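You operate a simulated robot arm through the tools that you are given. There is no shell and no other tool.

The job below is to be done with a simulated two-armed robot. You get a single attempt, and the scene is never put back.

Task
Change the film: card tube out to PACKED, the small green roll in, latch it, roller arm ON.
Fine: swing the roller arm OFF and free the film latch before the tube comes out; leave the other roll. Set down upright: card tube.

Only the result counts: the job must be done as asked and must still hold three seconds after the hand-in. Knocking over, shifting, dropping, spilling or breaking anything else fails it.

Robot
Two 7-joint arms with fingered hands on one trunk that stands fixed in place. Base frame: the origin is at the foot of the trunk, x ahead of it, y to its left, z up; the work surface is at about z = 706. Units: mm, degrees, N and s.
The left shoulder is at [60, 126, 1105], the right one opposite. With the tool pointing down near the work surface each hand reaches from about 100 to 700 mm from the base axis, measured 20 degrees to its own side. Payload 2.5 kg a hand.
The TCP of each hand is the grasp point between the finger pads, 30 mm short of the fingertips. In the tool frame z runs along the fingers and y along their closing line. The gripper opens to 104 mm; its body begins 35 mm behind the TCP. The gripper is a hand of 5 fingers: y runs from the thumb to the fingers, the wrist lies at [-15, -104, -178] in the tool frame, and closing takes about 1.5 s.
Orientation is that of the tool frame in the base frame, as a unit quaternion [w, x, y, z]. With the fingers straight down and the wrist toward the robot, the tool's x, y and z point along [0, 1, 0], [1, 0, 0] and [0, 0, -1] of the base frame.

Tools
- The arms move only by the tool play_rows. It takes "left_targets", "right_targets" or both (then of equal length, played together; a hand with none holds still); each is a list of rows, each an object of numbers (a shift or turn left out is 0, a gripper value left out holds the last): "x", "y", "z": the shift along the base's x, y, z in m; "ax", "ay", "az": the turn, a rotation vector about the base's x, y, z in degrees. In form: [{"x": .., "y": .., "z": .., "ax": .., "ay": .., "az": ..}, ...]. A call has 1 to 20 rows; each row shifts and turns the commanded pose from where the row before left it. "left_fingers" and "right_fingers" are, for a hand that has rows, the finger opening in m, from 0 to 0.104, set as the call begins (left out, the last holds). Rows are played at 5 a second. More than 50 mm and 8.6 degrees between two rows, or a gripper value outside its range, and nothing of the call is played. Where a pose cannot be reached the arm comes as near as it can. A force on the tool above 60 N (or 10 N above the force at the start of the call, whichever is more), or a blocked arm, ends the call early, and 0.2 s more pass. The fingers move at their own pace (about 153 mm/s each) and stop on an object; they squeeze with about 30 N. The grip force told is the motor's: it shows also when the fingers shut on nothing. Time passes only in rows, and 0.2 s behind the last, so rows that do not move let the fingers close. The reply holds the time, the measured pose of the TCP, the force on the tool along the base axes, the opening and the grip force, in the units named above and with some noise, with the torque about the TCP (base axes, N m) and any sound that the robot's microphone picked up.
- Cameras (640 x 400 px; columns grow to the right, rows downward): "scene" is now at [123.8, 4.8, 1301.6]; the picture's right is [0.07, -1.00, 0.00], its down [-0.68, -0.05, -0.73] and it looks along [0.73, 0.05, -0.68] (base axes); focal length 214 px, centre (320, 200). "left" rides on the left gripper at [-80, -78, -141] in its tool frame; the picture's right is [-0.78, -0.30, 0.56], its down [0.54, -0.78, 0.33] and it looks along [0.33, 0.56, 0.76] (tool axes); focal length 247 px, centre (320, 200). "right" rides on the right gripper at [80, -78, -141] in its tool frame; the picture's right is [-0.78, 0.30, -0.56], its down [-0.53, -0.78, 0.33] and it looks along [-0.33, 0.56, 0.76] (tool axes); focal length 247 px, centre (320, 200). There is no depth. A picture from a camera that has moved, and an enlarged one, comes with that camera's place and axes in the base frame and with its lens.
- capture(camera): a new picture of that camera. It takes no simulated time.
- move_column(by): slides the trunk up (or, below 0, down) by that many mm; the arms and the scene camera ride with it, the base frame stays. It gives what a move gives, with no picture.
- set_fingers(index, middle, ring, little, thumb_bend, thumb_turn, hand): sets how far each is bent, from 0 (flat) to 100 (curled in); at 30 the hand is open as for a grip, at 70 the pads meet at the TCP. One left out holds its place. A second passes; each finger stops where it meets its share of the squeeze, and holds until it gets a number again. A gripper value or a shape takes the hand back. It gives what a move gives, with no picture; readings hold the bend of each and the force on index, middle, ring, little, thumb and palm. thumb_turn goes from beside the hand (0) to across from the fingers (100), as for a grip.
- preshape(shape, hand): the hand has 5 fingers and takes this shape, open, in about a second: jaw (thumb against the fingers, like two jaws); tri (thumb and two fingers); tip (a fingertip pinch); poke (one finger out to press); point (the index stretched); flat (the hand flat); cup (the hand cupped); fist (a fist). The gripper value then closes the fingers along that shape, each until it touches; the sizes above hold for jaw. It gives what a move gives, with no picture.
- turn_head(pan, tilt): turns the head with the scene camera to pan (to the left, within 86 degrees either way) and tilt (down, from -29 to 69), counted from straight ahead of the robot. It gives what a move gives.
- inspect(camera, box): a new picture of the part [left, top, right, bottom] of that camera's present view, enlarged. It takes no simulated time.
- hand_in(): hands the job in; it is judged then, once.

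Places have to be worked out from the pictures, the camera data and where the tool is seen. Open the grippers and draw the arms clear of the work before you hand the job in, unless the task says otherwise.

The tools are called after ">>>" by a JSON object that holds its "method" and its "body". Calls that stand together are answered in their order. play_rows: Moves the arms, as the interface text tells. Its arguments: {"type":"object","properties":{"left_targets":{"type":"array","items":{"type":"object","properties":{"x":{"type":"number"},"y":{"type":"number"},"z":{"type":"number"},"ax":{"type":"number"},"ay":{"type":"number"},"az":{"type":"number"}}}},"left_fingers":{"type":"number"},"right_targets":{"type":"array","items":{"type":"object","properties":{"x":{"type":"number"},"y":{"type":"number"},"z":{"type":"number"},"ax":{"type":"number"},"ay":{"type":"number"},"az":{"type":"number"}}}},"right_fingers":{"type":"number"}},"required":[]} The other tools are called the same way: move_column (by) moves the trunk up or down; preshape (shape, hand) gives the hand a shape; set_fingers (index, middle, ring, little, thumb_bend, thumb_turn, hand) moves the fingers one by one; turn_head (pan, tilt) turns the head that bears the scene camera; capture (camera) takes a picture; inspect (camera, box) takes an enlarged picture of a part of a camera's view; hand_in () hands the job in.

At the start:

```text
time: 0.0
left_tcp_pos: [484.5, 218.1, 1126.3]
left_ee_rot: [-0.001, 0.706, 0.708, 0.0]
left_contact_force: [-0.7, -0.3, 0.2]
left_wrist_torque: [0.0, -0.01, 0.0]
left_grip_width: 104.0
left_grasp_force: 0.1
left_shape: jaw
left_bend: [30.0, 30.0, 30.0, 30.0, 30.0, 98.0]
left_finger forces: [0.1, 0.0, 0.0, 0.1, 0.0, 0.1]
right_tcp_pos: [542.6, -100.3, 1143.7]
right_ee_rot: [0.0, 0.707, 0.707, 0.0]
right_contact_force: [-0.5, 0.3, -0.1]
right_wrist_torque: [-0.03, 0.0, -0.01]
right_grip_width: 103.5
right_grasp_force: 0.0
right_shape: jaw
right_bend: [30.0, 30.0, 30.0, 30.0, 30.0, 98.0]
right_finger forces: [0.1, 0.0, 0.1, 0.1, 0.0, 0.1]
trunk travel left (down, up): [-500.0, 440.0]
head pan, tilt (commanded): [4.0, 42.8]
```

scene: 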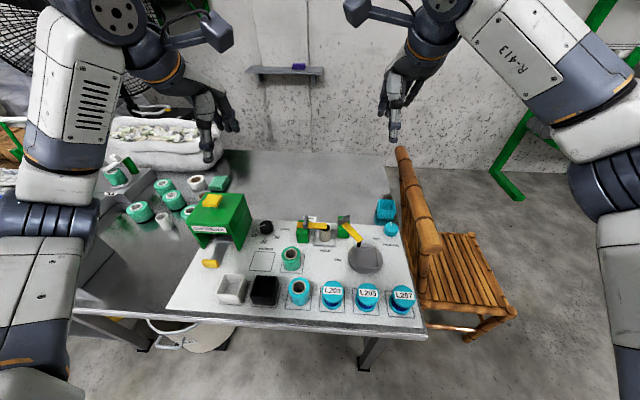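
right: 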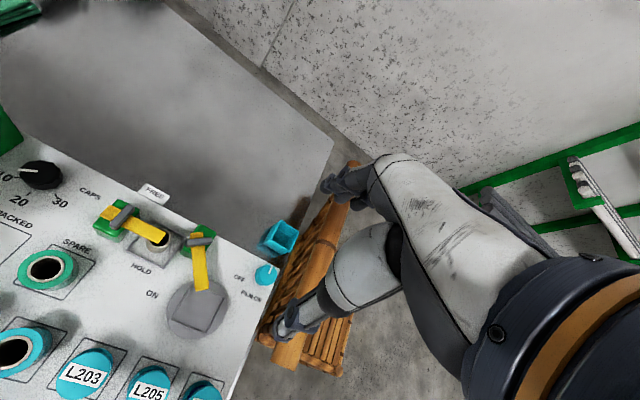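
left: 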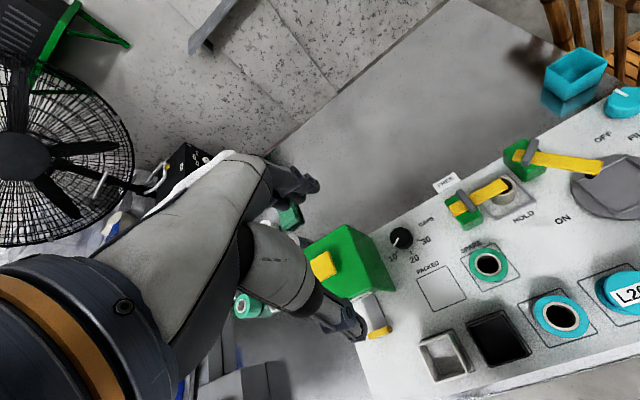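

I start by looking closely at the panel from the scene camera to find the card tube, latch and roller arm.

>>> {"method": "inspect", "body": {"camera": "scene", "box": [160, 180, 440, 355]}}

>>> {"method": "inspect", "body": {"camera": "scene", "box": [280, 200, 410, 281]}}

>>> {"method": "inspect", "body": {"camera": "right", "box": [0, 150, 320, 350]}}

>>> {"method": "inspect", "body": {"camera": "left", "box": [380, 80, 640, 320]}}

```text
2.29 times, centred on (300, 268) of scene
camera zoom: at [123.8, 4.8, 1301.6], right [0.07, -1.0, 0.0], down [-0.68, -0.05, -0.73], along [0.73, 0.05, -0.68], focal length 490 px, centre (366, 46)
```

zoom: 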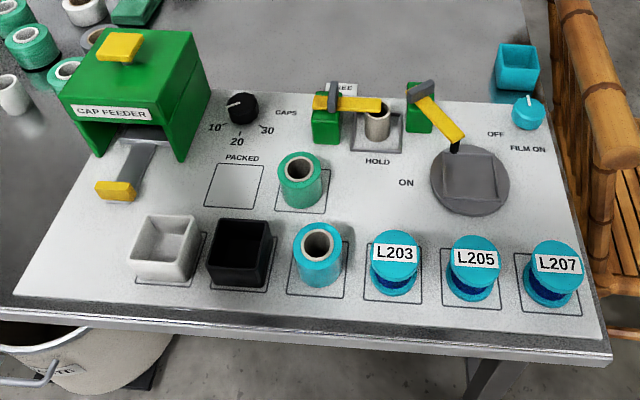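

```text
4.92 times, centred on (345, 240) of scene
camera zoom: at [123.8, 4.8, 1301.6], right [0.07, -1.0, 0.0], down [-0.68, -0.05, -0.73], along [0.73, 0.05, -0.68], focal length 1056 px, centre (197, 1)
```

zoom: 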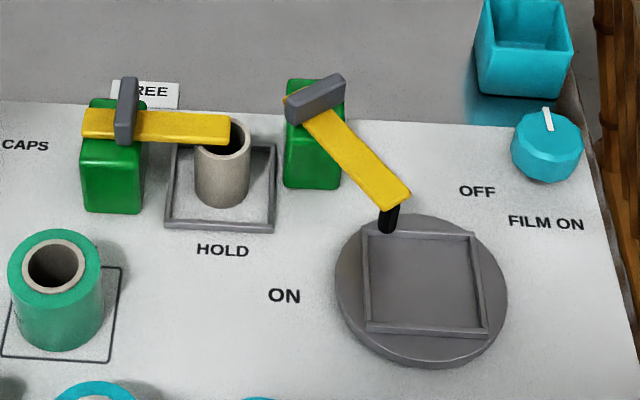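

```text
2.00 times, centred on (160, 250) of right
camera zoom: at [465.7, -19.4, 1283.5], right [0.3, -0.78, 0.56], down [-0.78, -0.53, -0.33], along [0.56, -0.33, -0.76], focal length 494 px, centre (640, 100)
```

zoom: 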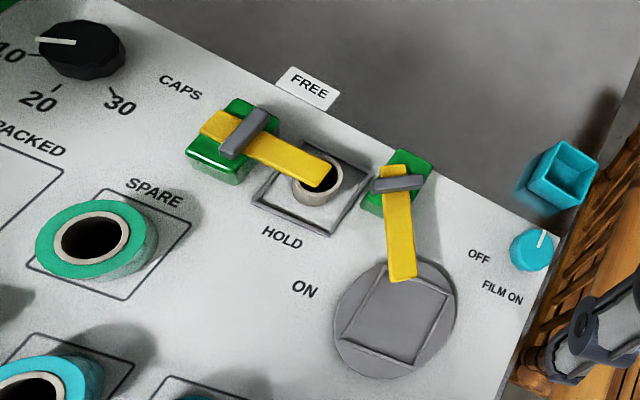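

```text
1.67 times, centred on (510, 200) of left
camera zoom: at [408.1, 136.8, 1266.5], right [-0.3, -0.78, -0.56], down [-0.78, 0.53, -0.33], along [0.55, 0.33, -0.76], focal length 412 px, centre (3, 200)
```

zoom: 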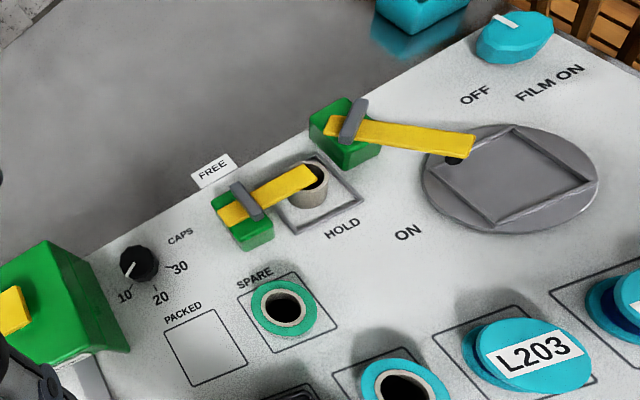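

The latch bar lies over the card tube in the grey frame, and the roller arm's tip is above the turntable. I zoom in from all three cameras to measure things precisely.

>>> {"method": "inspect", "body": {"camera": "scene", "box": [292, 210, 342, 241]}}

>>> {"method": "inspect", "body": {"camera": "scene", "box": [330, 208, 400, 252]}}

>>> {"method": "inspect", "body": {"camera": "scene", "box": [240, 235, 330, 291]}}

>>> {"method": "inspect", "body": {"camera": "right", "box": [80, 175, 240, 275]}}

>>> {"method": "inspect", "body": {"camera": "left", "box": [430, 120, 610, 235]}}

```text
12.80 times, centred on (317, 226) of scene
camera zoom: at [123.8, 4.8, 1301.6], right [0.07, -1.0, 0.0], down [-0.68, -0.05, -0.73], along [0.73, 0.05, -0.68], focal length 2745 px, centre (358, -126)
```

zoom: 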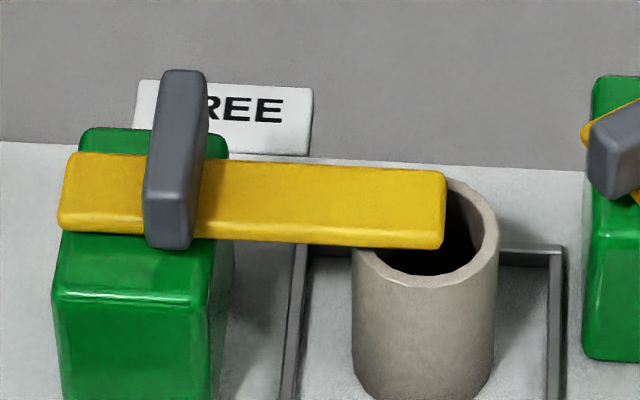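

```text
9.09 times, centred on (365, 230) of scene
camera zoom: at [123.8, 4.8, 1301.6], right [0.07, -1.0, 0.0], down [-0.68, -0.05, -0.73], along [0.73, 0.05, -0.68], focal length 1950 px, centre (-89, -73)
```

zoom: 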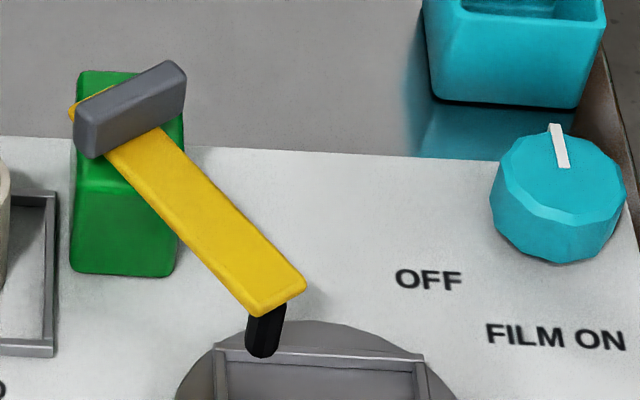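

```text
7.11 times, centred on (285, 263) of scene
camera zoom: at [123.8, 4.8, 1301.6], right [0.07, -1.0, 0.0], down [-0.68, -0.05, -0.73], along [0.73, 0.05, -0.68], focal length 1525 px, centre (569, -248)
```

zoom: 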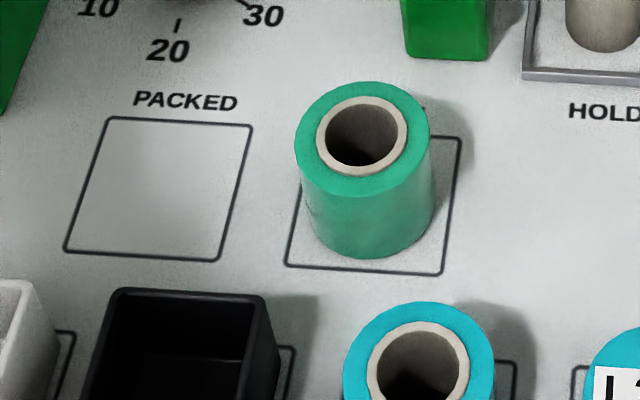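

```text
4.00 times, centred on (160, 225) of right
camera zoom: at [465.7, -19.4, 1283.5], right [0.3, -0.78, 0.56], down [-0.78, -0.53, -0.33], along [0.56, -0.33, -0.76], focal length 988 px, centre (960, 100)
```

zoom: 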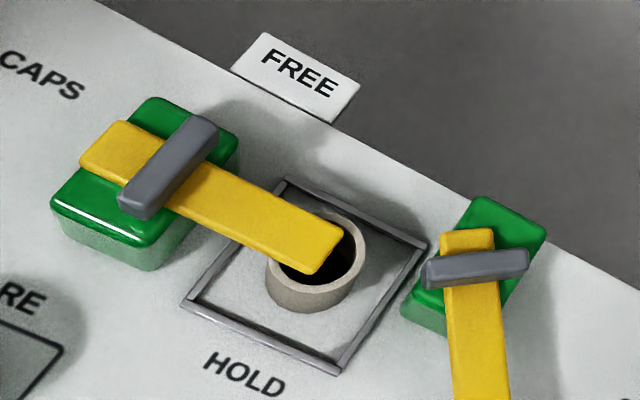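

```text
3.48 times, centred on (520, 178) of left
camera zoom: at [408.1, 136.8, 1266.5], right [-0.3, -0.78, -0.56], down [-0.78, 0.53, -0.33], along [0.55, 0.33, -0.76], focal length 859 px, centre (-376, 278)
```

zoom: 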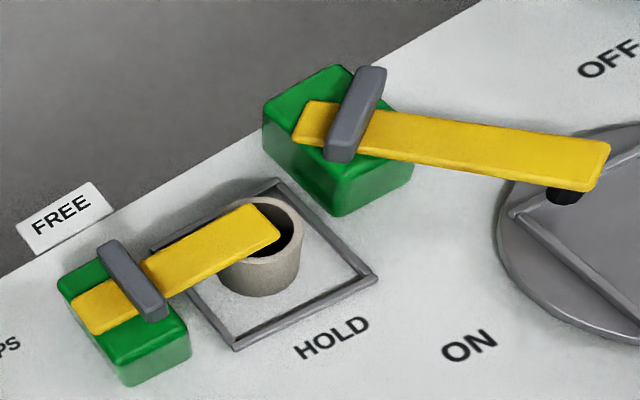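

The layout is clear: the latch pivots at about (575, 82), the tube stands at about (576, 19), the roller arm pivots at about (599, -42) with its tip at (523, -89), the spare roll is at (473, 115) and PACKED is at (472, 210). I shape the right hand for poking and check where its fingertip is.

>>> {"method": "preshape", "body": {"shape": "poke", "hand": "right"}}

>>> {"method": "inspect", "body": {"camera": "scene", "box": [340, 0, 480, 160]}}

>>> {"method": "capture", "body": {"camera": "right"}}

```text
time: 0.9
left_tcp_pos: [484.4, 217.3, 1125.0]
left_ee_rot: [0.0, 0.706, 0.709, 0.0]
left_contact_force: [0.5, -0.1, -0.6]
left_wrist_torque: [-0.02, 0.01, -0.01]
left_grip_width: 103.8
left_grasp_force: 0.1
left_shape: jaw
left_bend: [30.0, 30.0, 30.0, 30.0, 30.0, 98.0]
left_finger forces: [0.0, 0.0, 0.0, 0.0, 0.0, 0.0]
right_tcp_pos: [544.6, -99.8, 1144.9]
right_ee_rot: [0.001, 0.707, 0.707, 0.001]
right_contact_force: [-0.2, -0.2, -0.2]
right_wrist_torque: [-0.01, 0.02, 0.01]
right_grip_width: 0.0
right_grasp_force: 0.0
right_shape: poke
right_bend: [70.0, 70.0, 99.0, 99.0, 100.0, 100.0]
right_finger forces: [0.0, 0.0, 0.0, 0.1, 0.1, 0.1]
trunk travel left (down, up): [-500.0, 440.0]
head pan, tilt (commanded): [4.0, 42.8]
```

```text
2.50 times, centred on (410, 80) of scene
camera zoom: at [123.8, 4.8, 1301.6], right [0.07, -1.0, 0.0], down [-0.68, -0.05, -0.73], along [0.73, 0.05, -0.68], focal length 536 px, centre (95, 500)
```

zoom: 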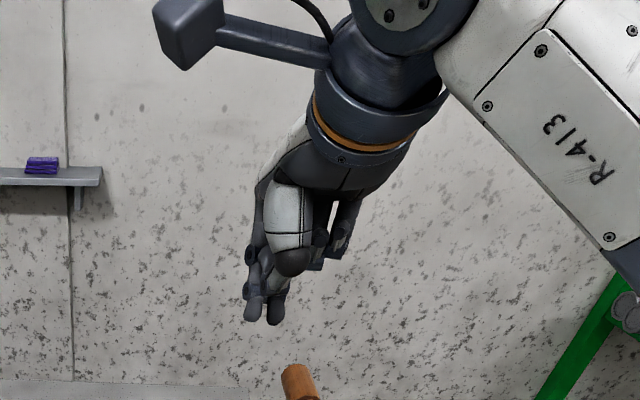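

```text
taken
camera right: at [465.7, -19.5, 1283.5], right [0.3, -0.78, 0.56], down [-0.78, -0.53, -0.33], along [0.56, -0.33, -0.76], focal length 247 px, centre (320, 200)
```

right: 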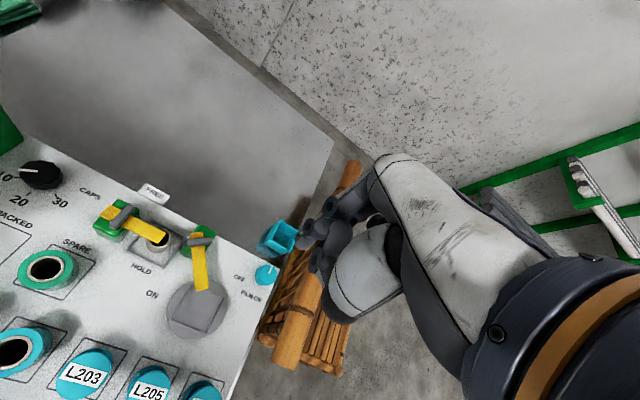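

Poke extends the index and middle fingers together near the TCP. I zoom in from the hand camera and scene camera to pin the fingertip offset.

>>> {"method": "inspect", "body": {"camera": "right", "box": [270, 150, 430, 330]}}

>>> {"method": "inspect", "body": {"camera": "scene", "box": [380, 70, 440, 140]}}

>>> {"method": "inspect", "body": {"camera": "left", "box": [540, 20, 640, 200]}}

```text
2.22 times, centred on (350, 240) of right
camera zoom: at [465.7, -19.5, 1283.5], right [0.3, -0.78, 0.56], down [-0.78, -0.53, -0.33], along [0.56, -0.33, -0.76], focal length 549 px, centre (253, 111)
```

zoom: 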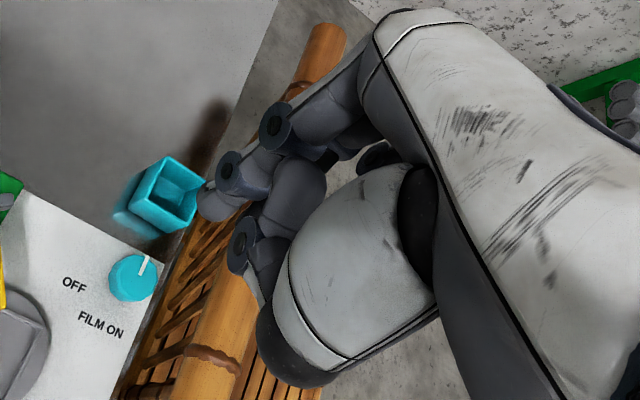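

```text
5.71 times, centred on (410, 105) of scene
camera zoom: at [123.8, 4.8, 1301.6], right [0.07, -1.0, 0.0], down [-0.68, -0.05, -0.73], along [0.73, 0.05, -0.68], focal length 1226 px, centre (-194, 743)
```

zoom: 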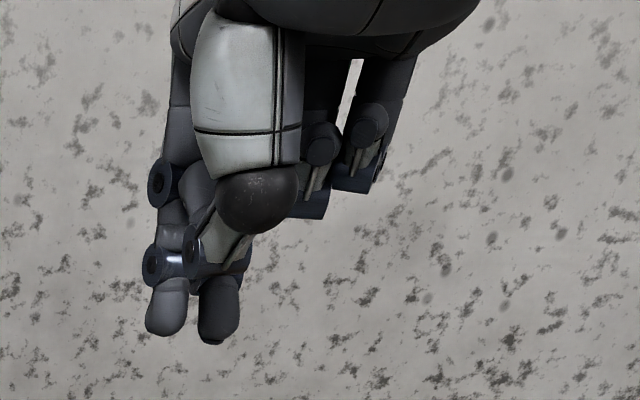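

```text
2.22 times, centred on (590, 110) of left
camera zoom: at [408.1, 136.8, 1266.5], right [-0.3, -0.78, -0.56], down [-0.78, 0.53, -0.33], along [0.55, 0.33, -0.76], focal length 549 px, centre (-280, 400)
```

zoom: 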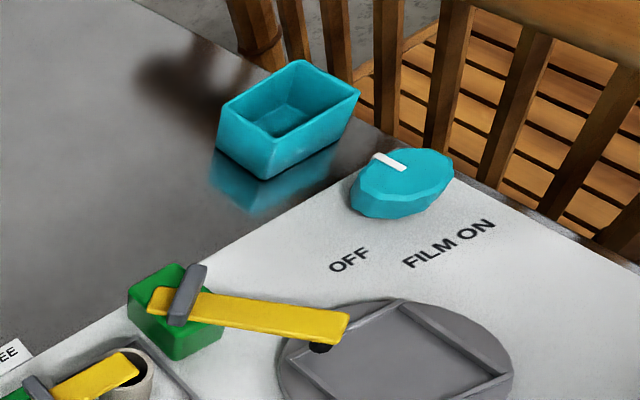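

The fingertips sit about 30 mm below the TCP and within about 10 mm of it in x and y. I move the right hand above the left side of the roller arm bar at z≈850, ready to push it toward OFF.

>>> {"method": "play_rows", "body": {"right_targets": [{"x": -0.003, "y": 0.0084, "z": -0.042}, {"x": -0.003, "y": 0.0084, "z": -0.042}, {"x": -0.003, "y": 0.0084, "z": -0.042}, {"x": -0.003, "y": 0.0084, "z": -0.042}, {"x": -0.003, "y": 0.0084, "z": -0.042}, {"x": -0.003, "y": 0.0084, "z": -0.042}, {"x": -0.003, "y": 0.0084, "z": -0.042}]}}

>>> {"method": "capture", "body": {"camera": "scene"}}

>>> {"method": "capture", "body": {"camera": "left"}}

>>> {"method": "capture", "body": {"camera": "right"}}

```text
time: 2.5
left_tcp_pos: [485.2, 218.2, 1126.2]
left_ee_rot: [-0.001, 0.706, 0.708, 0.0]
left_contact_force: [0.0, 0.8, 0.1]
left_wrist_torque: [0.0, -0.01, -0.02]
left_grip_width: 103.7
left_grasp_force: 0.0
left_shape: jaw
left_bend: [30.0, 30.0, 30.0, 30.0, 30.0, 98.0]
left_finger forces: [0.1, 0.0, 0.0, 0.0, 0.0, 0.1]
right_tcp_pos: [521.1, -40.5, 849.0]
right_ee_rot: [0.0, 0.707, 0.707, 0.0]
right_contact_force: [0.2, 0.6, -0.2]
right_wrist_torque: [0.0, -0.01, -0.01]
right_grip_width: 0.0
right_grasp_force: 0.1
right_shape: poke
right_bend: [70.0, 70.0, 99.0, 99.0, 100.0, 100.0]
right_finger forces: [0.0, 0.0, 0.1, 0.0, 0.0, 0.1]
trunk travel left (down, up): [-500.0, 440.0]
head pan, tilt (commanded): [4.0, 42.8]
```

```text
taken
camera scene: at [124.0, 4.8, 1301.6], right [0.07, -1.0, 0.0], down [-0.68, -0.05, -0.73], along [0.73, 0.05, -0.68], focal length 214 px, centre (320, 200)
```

scene: 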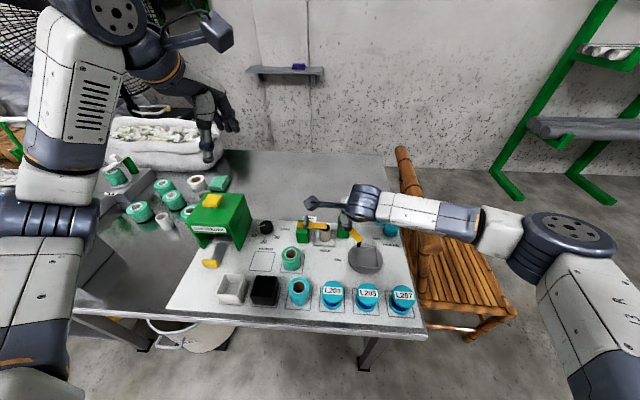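

```text
taken
camera left: at [408.3, 136.8, 1266.5], right [-0.3, -0.78, -0.56], down [-0.78, 0.53, -0.33], along [0.55, 0.33, -0.76], focal length 247 px, centre (320, 200)
```

left: 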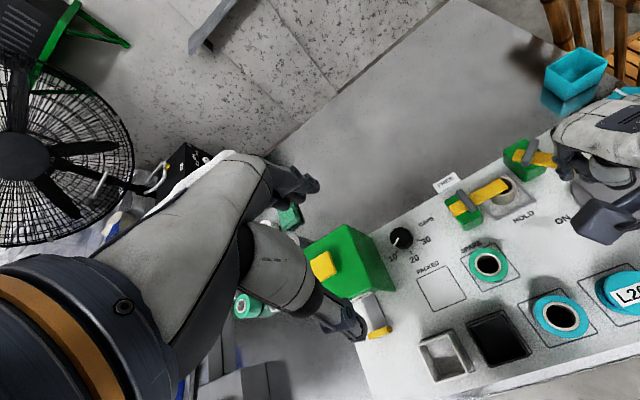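

```text
taken
camera right: at [443.2, 39.5, 988.4], right [0.3, -0.78, 0.56], down [-0.78, -0.54, -0.33], along [0.56, -0.33, -0.76], focal length 247 px, centre (320, 200)
```

right: 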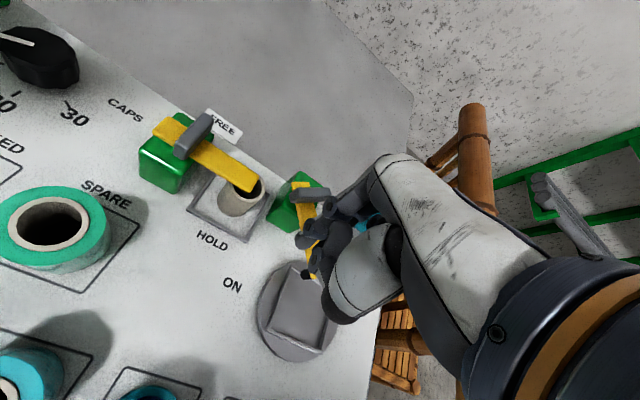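

The hand is above the spot. I zoom in to check the fingertips against the bar before going down.

>>> {"method": "inspect", "body": {"camera": "right", "box": [180, 150, 400, 370]}}

>>> {"method": "inspect", "body": {"camera": "scene", "box": [290, 170, 410, 290]}}

>>> {"method": "inspect", "body": {"camera": "left", "box": [480, 80, 640, 260]}}

```text
1.82 times, centred on (290, 260) of right
camera zoom: at [443.2, 39.5, 988.4], right [0.3, -0.78, 0.56], down [-0.78, -0.54, -0.33], along [0.56, -0.33, -0.76], focal length 449 px, centre (374, 91)
```

zoom: 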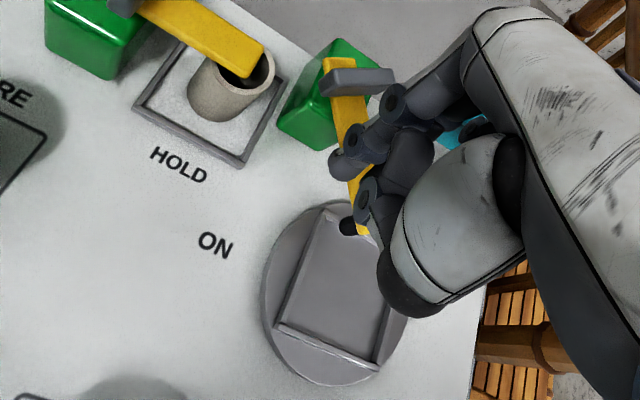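

```text
3.33 times, centred on (350, 230) of scene
camera zoom: at [124.0, 4.8, 1301.6], right [0.07, -1.0, 0.0], down [-0.68, -0.05, -0.73], along [0.73, 0.05, -0.68], focal length 715 px, centre (220, 100)
```

zoom: 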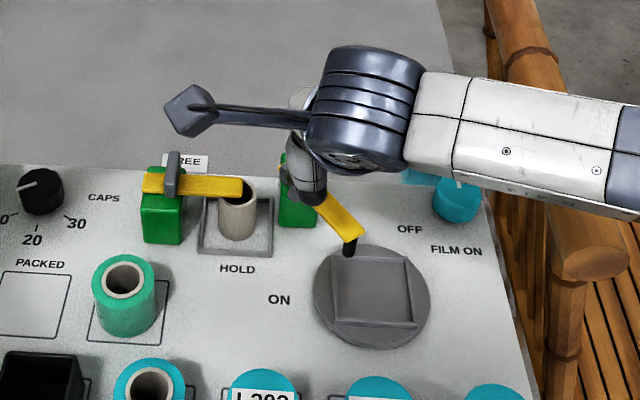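

```text
2.22 times, centred on (560, 170) of left
camera zoom: at [408.3, 136.8, 1266.5], right [-0.3, -0.78, -0.56], down [-0.78, 0.53, -0.33], along [0.55, 0.33, -0.76], focal length 549 px, centre (-213, 267)
```

zoom: 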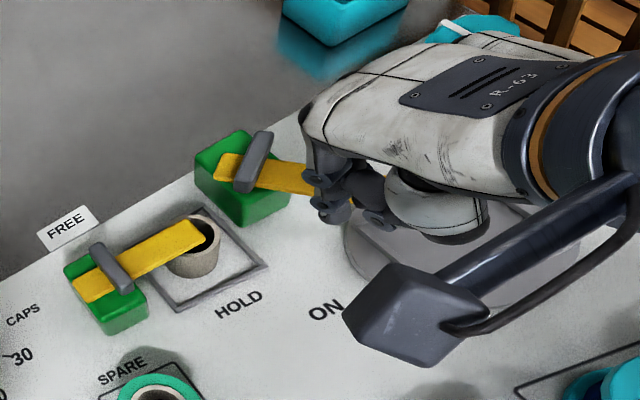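

The fingertips are about 15 mm clear of the bar's left edge. I lower the hand so the tips come to z≈750, beside the bar.

>>> {"method": "play_rows", "body": {"right_targets": [{"z": -0.035}, {"z": -0.034}]}}

>>> {"method": "inspect", "body": {"camera": "right", "box": [180, 130, 420, 370]}}

>>> {"method": "inspect", "body": {"camera": "scene", "box": [290, 170, 410, 290]}}

>>> {"method": "inspect", "body": {"camera": "left", "box": [480, 80, 640, 260]}}

```text
time: 3.1
left_tcp_pos: [483.7, 218.7, 1125.2]
left_ee_rot: [-0.001, 0.707, 0.707, -0.001]
left_contact_force: [-0.7, -0.5, 0.9]
left_wrist_torque: [0.03, 0.01, 0.0]
left_grip_width: 103.7
left_grasp_force: 0.0
left_shape: jaw
left_bend: [30.0, 30.0, 30.0, 30.0, 30.0, 98.0]
left_finger forces: [0.0, 0.0, 0.0, 0.1, 0.0, 0.0]
right_tcp_pos: [522.4, -40.3, 782.0]
right_ee_rot: [-0.001, 0.707, 0.707, 0.001]
right_contact_force: [0.7, 0.0, -0.2]
right_wrist_torque: [-0.01, -0.02, -0.01]
right_grip_width: 0.0
right_grasp_force: 0.0
right_shape: poke
right_bend: [70.0, 70.0, 99.0, 99.0, 100.0, 100.0]
right_finger forces: [0.0, 0.0, 0.1, 0.0, 0.0, 0.0]
trunk travel left (down, up): [-500.0, 440.0]
head pan, tilt (commanded): [4.0, 42.8]
```

```text
1.67 times, centred on (300, 250) of right
camera zoom: at [444.1, 39.8, 920.3], right [0.3, -0.78, 0.56], down [-0.78, -0.53, -0.33], along [0.56, -0.33, -0.76], focal length 412 px, centre (353, 117)
```

zoom: 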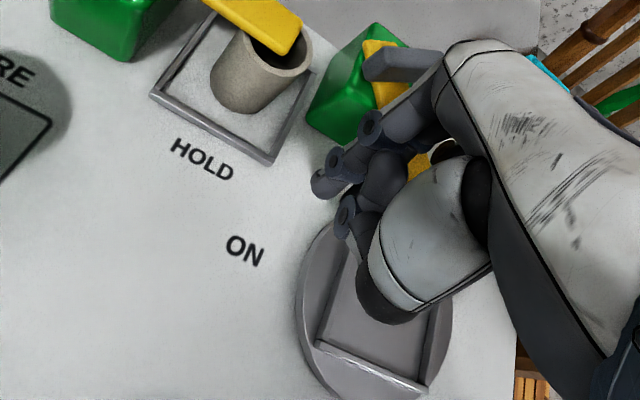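

```text
3.33 times, centred on (350, 230) of scene
camera zoom: at [124.0, 4.8, 1301.6], right [0.07, -1.0, 0.0], down [-0.68, -0.05, -0.73], along [0.73, 0.05, -0.68], focal length 715 px, centre (220, 100)
```

zoom: 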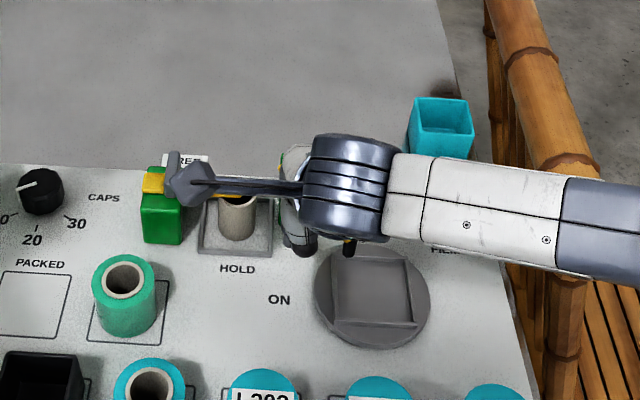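

```text
2.22 times, centred on (560, 170) of left
camera zoom: at [408.3, 136.8, 1266.5], right [-0.3, -0.78, -0.56], down [-0.78, 0.53, -0.33], along [0.55, 0.33, -0.76], focal length 549 px, centre (-213, 267)
```

zoom: 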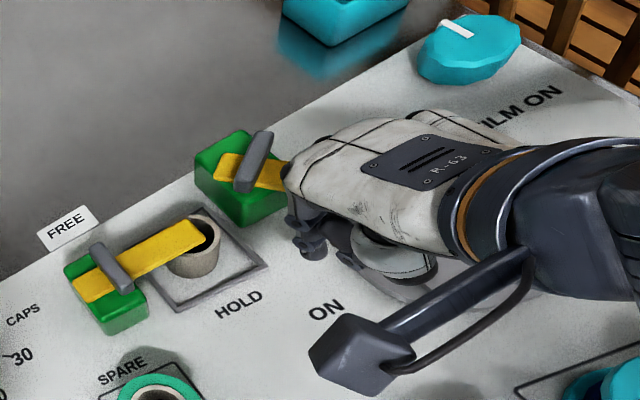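

The fingers are beside the bar with no contact. I start the arc sweep toward OFF, first about 25° of it.

>>> {"method": "play_rows", "body": {"right_targets": [{"x": 0.0038, "y": -0.0058}, {"x": 0.0038, "y": -0.0058}, {"x": 0.002, "y": -0.0064}, {"x": 0.002, "y": -0.0064}, {"x": 0.0043, "y": -0.0073}, {"x": 0.0043, "y": -0.0073}]}}

>>> {"method": "inspect", "body": {"camera": "right", "box": [180, 130, 420, 370]}}

>>> {"method": "inspect", "body": {"camera": "scene", "box": [290, 170, 410, 290]}}

>>> {"method": "inspect", "body": {"camera": "left", "box": [480, 80, 640, 260]}}

```text
time: 4.5
left_tcp_pos: [484.7, 218.4, 1125.2]
left_ee_rot: [0.0, 0.706, 0.708, 0.0]
left_contact_force: [-0.7, 0.6, 0.1]
left_wrist_torque: [-0.02, -0.01, 0.04]
left_grip_width: 103.7
left_grasp_force: 0.0
left_shape: jaw
left_bend: [30.0, 30.0, 30.0, 30.0, 30.0, 98.0]
left_finger forces: [0.0, 0.0, 0.0, 0.0, 0.0, 0.0]
right_tcp_pos: [542.8, -79.5, 780.0]
right_ee_rot: [0.0, 0.707, 0.707, 0.001]
right_contact_force: [-1.1, -1.0, -0.4]
right_wrist_torque: [0.01, 0.0, -0.01]
right_grip_width: 0.2
right_grasp_force: 0.1
right_shape: poke
right_bend: [70.0, 70.0, 99.0, 99.0, 100.0, 100.0]
right_finger forces: [0.1, 0.4, 0.0, 0.1, 0.1, 0.0]
trunk travel left (down, up): [-500.0, 440.0]
head pan, tilt (commanded): [4.0, 42.8]
```

```text
1.67 times, centred on (300, 250) of right
camera zoom: at [464.9, 0.5, 920.4], right [0.3, -0.78, 0.56], down [-0.78, -0.54, -0.33], along [0.56, -0.33, -0.76], focal length 412 px, centre (353, 117)
```

zoom: 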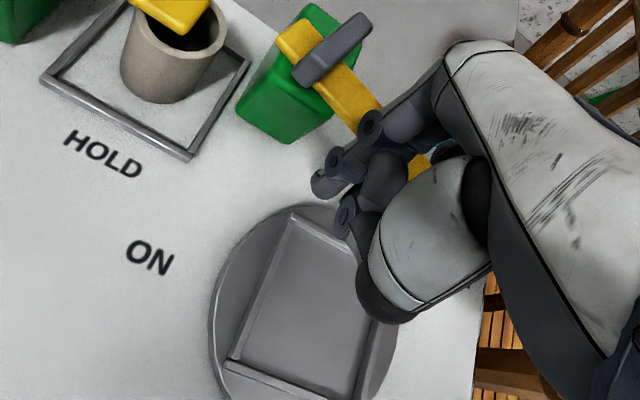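

```text
3.33 times, centred on (350, 230) of scene
camera zoom: at [123.8, 4.8, 1301.6], right [0.07, -1.0, 0.0], down [-0.68, -0.05, -0.73], along [0.73, 0.05, -0.68], focal length 715 px, centre (220, 100)
```

zoom: 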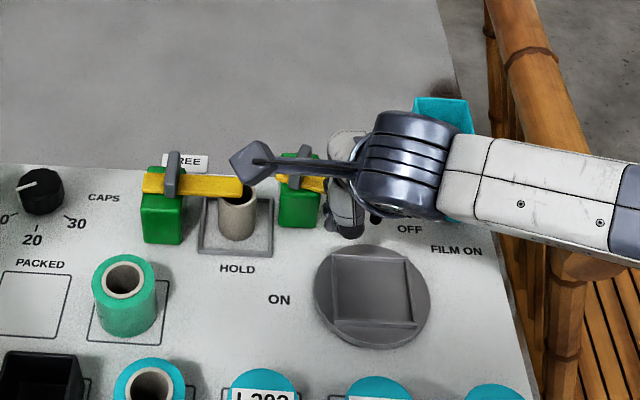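

```text
2.22 times, centred on (560, 170) of left
camera zoom: at [408.1, 136.7, 1266.5], right [-0.3, -0.78, -0.56], down [-0.78, 0.53, -0.33], along [0.55, 0.33, -0.76], focal length 549 px, centre (-213, 267)
```

zoom: 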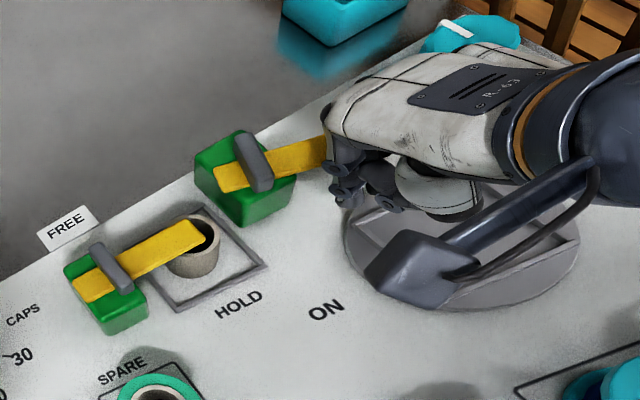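

The arm is swinging easily and now points at about 255°. I continue the arc in small steps, watching the force for the end stop.

>>> {"method": "play_rows", "body": {"right_targets": [{"x": 0.006, "y": -0.0059}, {"x": 0.006, "y": -0.0059}, {"x": 0.0074, "y": -0.0041}, {"x": 0.0074, "y": -0.0041}]}}

>>> {"method": "inspect", "body": {"camera": "right", "box": [180, 130, 420, 370]}}

>>> {"method": "inspect", "body": {"camera": "left", "box": [480, 80, 640, 260]}}

```text
time: 5.5
left_tcp_pos: [484.9, 218.2, 1125.7]
left_ee_rot: [-0.001, 0.707, 0.708, -0.001]
left_contact_force: [1.0, -0.4, 0.2]
left_wrist_torque: [0.04, -0.01, -0.02]
left_grip_width: 103.7
left_grasp_force: 0.0
left_shape: jaw
left_bend: [30.0, 30.0, 30.0, 30.0, 30.0, 98.0]
left_finger forces: [0.0, 0.0, 0.0, 0.0, 0.0, 0.0]
right_tcp_pos: [569.5, -99.9, 781.6]
right_ee_rot: [-0.001, 0.707, 0.707, 0.0]
right_contact_force: [-3.3, 0.4, 0.5]
right_wrist_torque: [0.0, -0.01, -0.01]
right_grip_width: 0.1
right_grasp_force: 0.2
right_shape: poke
right_bend: [70.0, 70.0, 99.0, 99.0, 100.0, 100.0]
right_finger forces: [0.0, 2.8, 0.1, 0.0, 0.0, 0.1]
trunk travel left (down, up): [-500.0, 440.0]
head pan, tilt (commanded): [4.0, 42.8]
```

```text
1.67 times, centred on (300, 250) of right
camera zoom: at [491.4, -19.4, 921.1], right [0.3, -0.78, 0.56], down [-0.78, -0.53, -0.33], along [0.56, -0.33, -0.76], focal length 412 px, centre (353, 117)
```

zoom: 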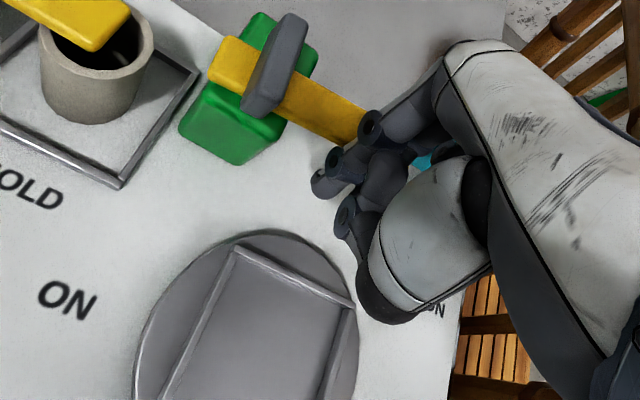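

```text
2.22 times, centred on (560, 170) of left
camera zoom: at [407.8, 136.8, 1266.7], right [-0.3, -0.78, -0.56], down [-0.78, 0.53, -0.33], along [0.56, 0.33, -0.76], focal length 549 px, centre (-213, 267)
```

zoom: 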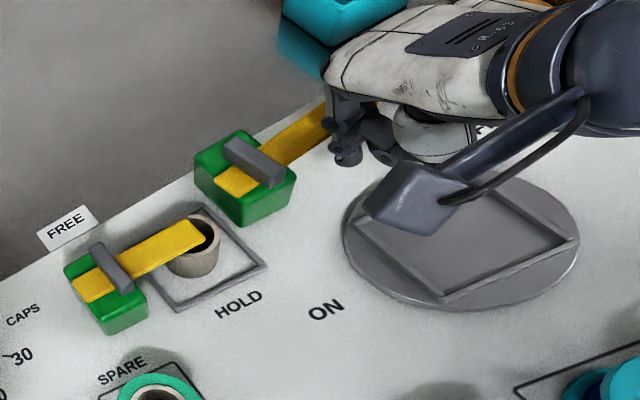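

Still only about 3 N and the bar keeps turning, now near 280°. I push further in small steps to find the stop.

>>> {"method": "play_rows", "body": {"right_targets": [{"x": 0.007, "y": -0.002}, {"x": 0.007, "y": -0.001}, {"x": 0.007, "y": 0.0}]}}

>>> {"method": "inspect", "body": {"camera": "right", "box": [180, 130, 420, 370]}}

>>> {"method": "inspect", "body": {"camera": "left", "box": [480, 80, 640, 260]}}

```text
time: 6.3
left_tcp_pos: [482.2, 218.4, 1127.0]
left_ee_rot: [0.0, 0.706, 0.708, 0.001]
left_contact_force: [-0.6, 0.1, -0.1]
left_wrist_torque: [0.03, -0.03, -0.02]
left_grip_width: 103.4
left_grasp_force: 0.1
left_shape: jaw
left_bend: [30.0, 30.0, 30.0, 30.0, 30.0, 98.0]
left_finger forces: [0.1, 0.0, 0.1, 0.0, 0.0, 0.1]
right_tcp_pos: [591.7, -102.3, 784.9]
right_ee_rot: [0.002, 0.707, 0.707, 0.003]
right_contact_force: [-14.2, 0.1, 11.6]
right_wrist_torque: [-0.07, 0.19, -0.02]
right_grip_width: 0.0
right_grasp_force: 0.0
right_shape: poke
right_bend: [70.0, 70.0, 99.0, 99.0, 100.0, 100.0]
right_finger forces: [8.1, 9.5, 0.0, 0.0, 0.0, 0.1]
trunk travel left (down, up): [-500.0, 440.0]
head pan, tilt (commanded): [4.0, 42.8]
```

```text
1.67 times, centred on (300, 250) of right
camera zoom: at [512.2, -22.4, 923.7], right [0.29, -0.78, 0.56], down [-0.77, -0.53, -0.34], along [0.56, -0.33, -0.76], focal length 412 px, centre (353, 117)
```

zoom: 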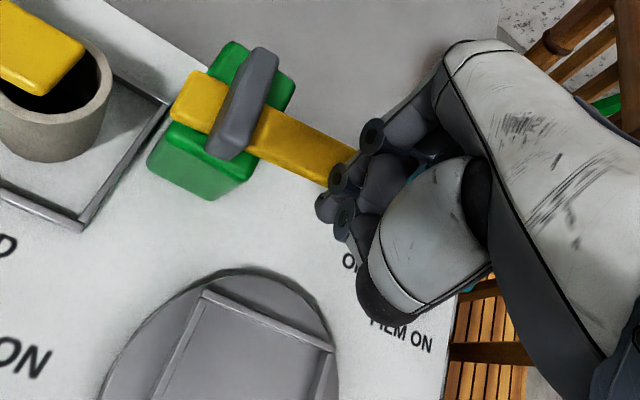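

```text
2.22 times, centred on (560, 170) of left
camera zoom: at [405.8, 137.0, 1267.6], right [-0.29, -0.78, -0.56], down [-0.78, 0.53, -0.33], along [0.56, 0.33, -0.76], focal length 549 px, centre (-213, 267)
```

zoom: 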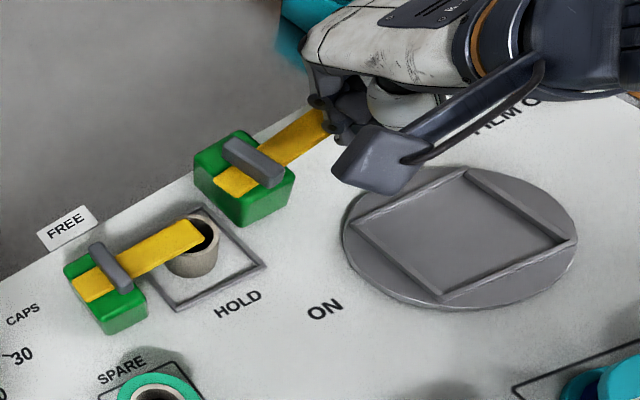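

The bar has reached its stop (14 N building with no further motion), so the roller arm is OFF. I back the fingers off toward the robot and lift.

>>> {"method": "play_rows", "body": {"right_targets": [{"x": -0.015}, {"x": -0.02}, {"x": -0.02}, {"z": 0.04}, {"z": 0.04}]}}

>>> {"method": "inspect", "body": {"camera": "left", "box": [430, 80, 640, 260]}}

>>> {"method": "inspect", "body": {"camera": "right", "box": [100, 100, 420, 370]}}

```text
time: 7.5
left_tcp_pos: [483.7, 217.6, 1126.5]
left_ee_rot: [0.0, 0.706, 0.708, 0.0]
left_contact_force: [0.3, 0.4, 0.7]
left_wrist_torque: [0.01, 0.01, 0.01]
left_grip_width: 103.7
left_grasp_force: 0.1
left_shape: jaw
left_bend: [30.0, 30.0, 30.0, 30.0, 30.0, 98.0]
left_finger forces: [0.0, 0.0, 0.1, 0.0, 0.0, 0.0]
right_tcp_pos: [535.8, -103.9, 861.1]
right_ee_rot: [-0.001, 0.707, 0.707, 0.0]
right_contact_force: [-0.3, 0.2, 0.3]
right_wrist_torque: [0.01, 0.0, 0.0]
right_grip_width: 0.1
right_grasp_force: 0.1
right_shape: poke
right_bend: [70.0, 70.0, 99.0, 99.0, 100.0, 100.0]
right_finger forces: [0.0, 0.0, 0.0, 0.0, 0.1, 0.0]
trunk travel left (down, up): [-500.0, 440.0]
head pan, tilt (commanded): [4.0, 42.8]
```

```text
2.22 times, centred on (535, 170) of left
camera zoom: at [407.8, 136.9, 1266.5], right [-0.3, -0.78, -0.56], down [-0.78, 0.53, -0.33], along [0.56, 0.33, -0.76], focal length 549 px, centre (-158, 267)
```

zoom: 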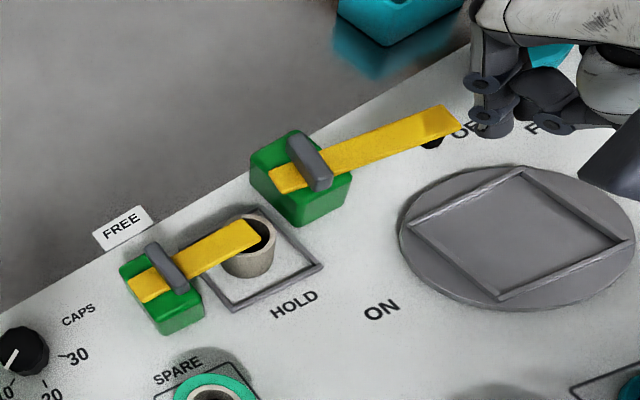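

```text
1.48 times, centred on (260, 235) of right
camera zoom: at [457.5, -23.2, 1000.2], right [0.3, -0.78, 0.56], down [-0.78, -0.54, -0.33], along [0.55, -0.33, -0.76], focal length 366 px, centre (409, 148)
```

zoom: 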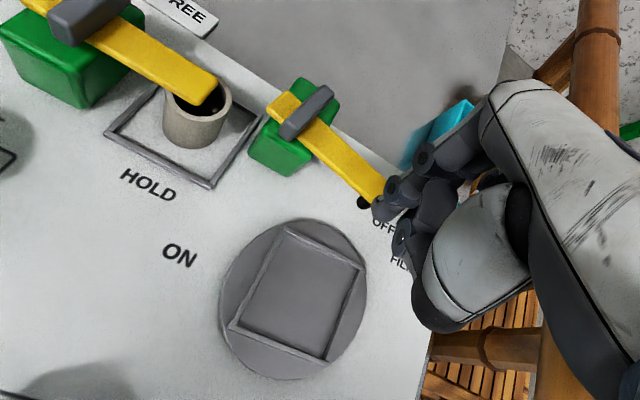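

The bar appears to rest near 255° now, so it may have been dragged or sprung back while I retreated. I check from the scene camera to measure its angle.

>>> {"method": "inspect", "body": {"camera": "scene", "box": [290, 180, 410, 290]}}

>>> {"method": "inspect", "body": {"camera": "right", "box": [200, 130, 360, 280]}}

```text
3.64 times, centred on (350, 235) of scene
camera zoom: at [123.5, 4.9, 1301.5], right [0.07, -1.0, 0.0], down [-0.68, -0.05, -0.73], along [0.73, 0.05, -0.68], focal length 780 px, centre (211, 73)
```

zoom: 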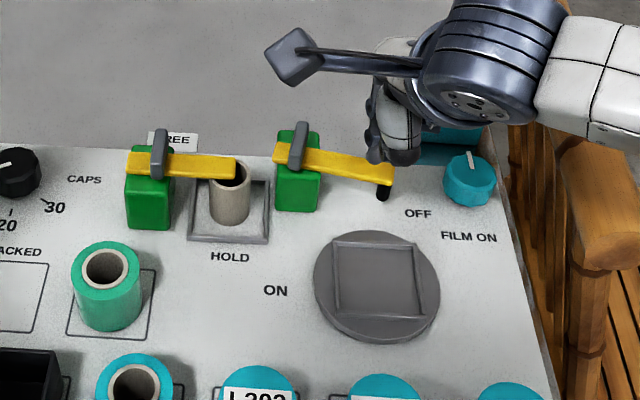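

```text
2.67 times, centred on (280, 205) of right
camera zoom: at [457.5, -23.2, 1000.2], right [0.3, -0.78, 0.56], down [-0.78, -0.54, -0.33], along [0.55, -0.33, -0.76], focal length 659 px, centre (427, 187)
```

zoom: 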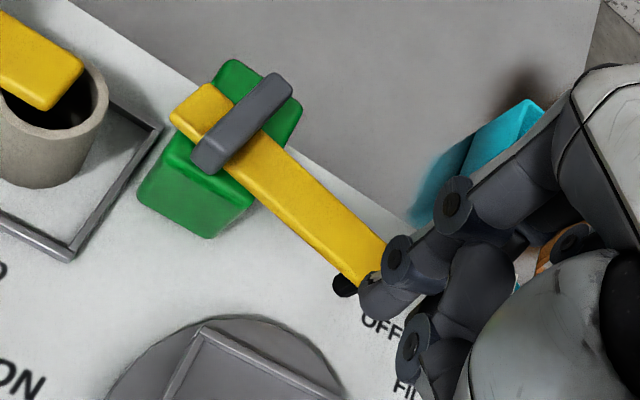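

The bar sits at about 257°, pointing near the OFF label. I repeat the push to learn whether it springs back or was dragged, looking at each step.

>>> {"method": "play_rows", "body": {"right_targets": [{"z": -0.04, "y": 0.005}, {"z": -0.038, "y": 0.005}, {"x": 0.01}, {"x": 0.01}, {"x": 0.008}]}}

>>> {"method": "inspect", "body": {"camera": "left", "box": [430, 80, 640, 260]}}

>>> {"method": "inspect", "body": {"camera": "right", "box": [200, 130, 360, 280]}}

```text
time: 8.7
left_tcp_pos: [485.4, 218.0, 1125.1]
left_ee_rot: [0.0, 0.707, 0.708, 0.0]
left_contact_force: [-0.6, 0.0, -0.2]
left_wrist_torque: [0.0, 0.0, -0.02]
left_grip_width: 103.8
left_grasp_force: 0.0
left_shape: jaw
left_bend: [30.0, 30.0, 30.0, 30.0, 30.0, 98.0]
left_finger forces: [0.0, 0.0, 0.0, 0.0, 0.0, 0.0]
right_tcp_pos: [563.5, -93.4, 782.8]
right_ee_rot: [0.0, 0.707, 0.707, 0.0]
right_contact_force: [-0.5, 0.2, 0.2]
right_wrist_torque: [-0.02, 0.0, 0.0]
right_grip_width: 0.1
right_grasp_force: 0.1
right_shape: poke
right_bend: [70.0, 70.0, 99.0, 99.0, 100.0, 100.0]
right_finger forces: [0.1, 0.0, 0.1, 0.0, 0.0, 0.1]
trunk travel left (down, up): [-500.0, 440.0]
head pan, tilt (commanded): [4.0, 42.8]
```

```text
2.22 times, centred on (535, 170) of left
camera zoom: at [408.1, 136.8, 1266.5], right [-0.3, -0.78, -0.56], down [-0.78, 0.53, -0.33], along [0.55, 0.33, -0.76], focal length 549 px, centre (-158, 267)
```

zoom: 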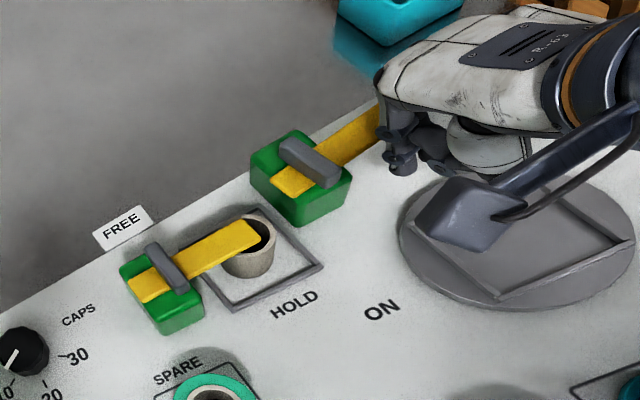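

```text
2.67 times, centred on (280, 205) of right
camera zoom: at [485.9, -13.3, 922.6], right [0.3, -0.78, 0.56], down [-0.78, -0.53, -0.33], along [0.56, -0.33, -0.76], focal length 659 px, centre (427, 187)
```

zoom: 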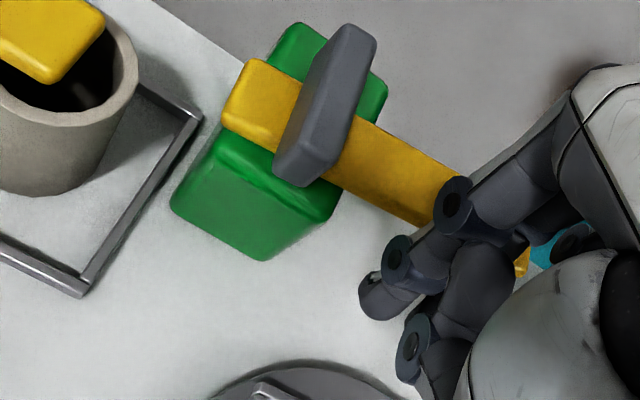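

The bar has moved to about 272° with almost no force. I back off straight toward the robot a little and see whether it follows.

>>> {"method": "play_rows", "body": {"right_targets": [{"x": -0.01}, {"x": -0.01}]}}

>>> {"method": "inspect", "body": {"camera": "left", "box": [430, 80, 640, 260]}}

>>> {"method": "inspect", "body": {"camera": "right", "box": [200, 130, 360, 280]}}

```text
time: 9.3
left_tcp_pos: [484.1, 217.5, 1127.1]
left_ee_rot: [0.0, 0.706, 0.708, 0.0]
left_contact_force: [0.1, -0.7, 0.2]
left_wrist_torque: [0.03, 0.01, 0.03]
left_grip_width: 103.6
left_grasp_force: 0.2
left_shape: jaw
left_bend: [30.0, 30.0, 30.0, 30.0, 30.0, 98.0]
left_finger forces: [0.0, 0.0, 0.0, 0.0, 0.1, 0.0]
right_tcp_pos: [543.0, -92.1, 783.5]
right_ee_rot: [0.0, 0.707, 0.708, 0.0]
right_contact_force: [-0.3, -0.7, -0.5]
right_wrist_torque: [-0.01, -0.02, 0.0]
right_grip_width: 0.0
right_grasp_force: 0.1
right_shape: poke
right_bend: [70.0, 70.0, 99.0, 99.0, 100.0, 100.0]
right_finger forces: [0.1, 0.1, 0.1, 0.0, 0.1, 0.0]
trunk travel left (down, up): [-500.0, 440.0]
head pan, tilt (commanded): [4.0, 42.8]
```

```text
2.22 times, centred on (535, 170) of left
camera zoom: at [408.1, 136.8, 1266.5], right [-0.3, -0.78, -0.56], down [-0.78, 0.53, -0.33], along [0.55, 0.33, -0.76], focal length 549 px, centre (-158, 267)
```

zoom: 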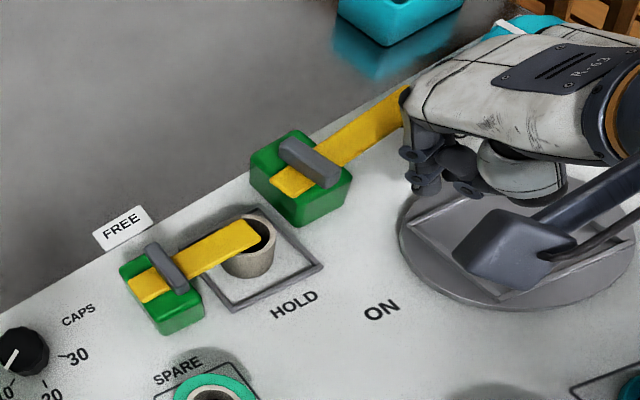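

```text
2.67 times, centred on (280, 205) of right
camera zoom: at [465.7, -12.7, 922.7], right [0.3, -0.78, 0.56], down [-0.78, -0.53, -0.33], along [0.56, -0.33, -0.76], focal length 659 px, centre (427, 187)
```

zoom: 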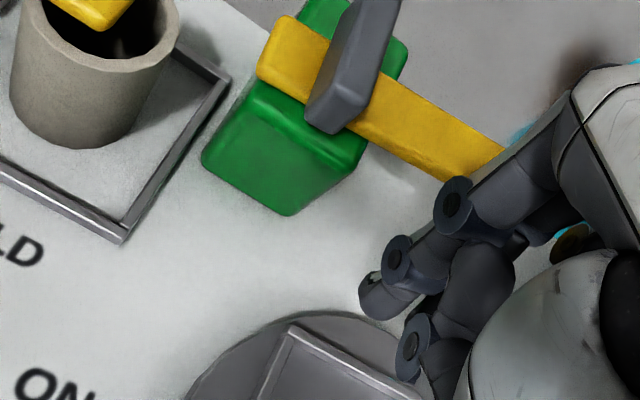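

The bar now stays put where I left it, about 272–275°, so it was dragged before. I retreat further in -x, then lift.

>>> {"method": "play_rows", "body": {"right_targets": [{"x": -0.02}, {"x": -0.02}, {"z": 0.03}, {"z": 0.04}, {"z": 0.04}]}}

>>> {"method": "inspect", "body": {"camera": "left", "box": [430, 80, 640, 260]}}

>>> {"method": "inspect", "body": {"camera": "scene", "box": [290, 180, 410, 290]}}

```text
time: 10.5
left_tcp_pos: [485.0, 217.9, 1125.9]
left_ee_rot: [0.0, 0.707, 0.707, 0.001]
left_contact_force: [0.2, 0.3, 0.7]
left_wrist_torque: [-0.04, -0.01, -0.03]
left_grip_width: 103.4
left_grasp_force: 0.1
left_shape: jaw
left_bend: [30.0, 30.0, 30.0, 30.0, 30.0, 98.0]
left_finger forces: [0.0, 0.0, 0.1, 0.1, 0.1, 0.1]
right_tcp_pos: [501.8, -93.0, 893.1]
right_ee_rot: [-0.001, 0.707, 0.707, 0.0]
right_contact_force: [0.2, -0.6, 0.1]
right_wrist_torque: [0.02, 0.01, 0.0]
right_grip_width: 0.0
right_grasp_force: 0.1
right_shape: poke
right_bend: [70.0, 70.0, 99.0, 99.0, 100.0, 100.0]
right_finger forces: [0.1, 0.0, 0.1, 0.0, 0.1, 0.1]
trunk travel left (down, up): [-500.0, 440.0]
head pan, tilt (commanded): [4.0, 42.8]
```

```text
2.22 times, centred on (535, 170) of left
camera zoom: at [408.0, 136.8, 1266.5], right [-0.3, -0.78, -0.56], down [-0.78, 0.53, -0.33], along [0.56, 0.33, -0.76], focal length 549 px, centre (-158, 267)
```

zoom: 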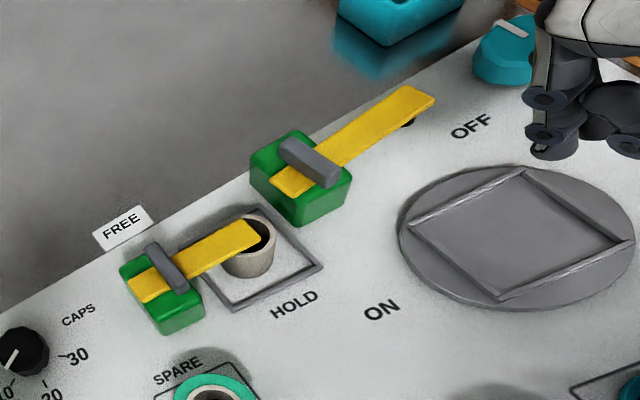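

```text
3.64 times, centred on (350, 235) of scene
camera zoom: at [123.7, 4.8, 1301.6], right [0.07, -1.0, 0.0], down [-0.68, -0.05, -0.73], along [0.73, 0.05, -0.68], focal length 780 px, centre (211, 73)
```

zoom: 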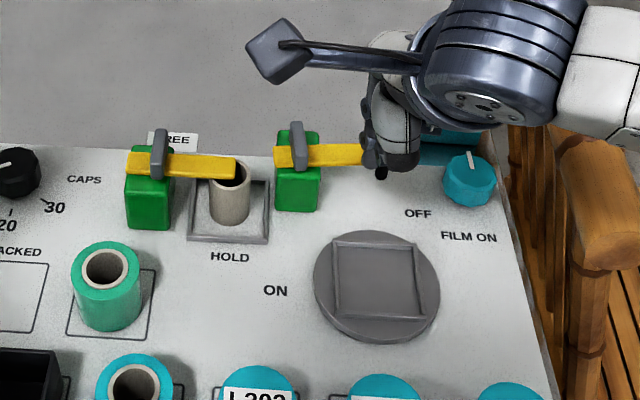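

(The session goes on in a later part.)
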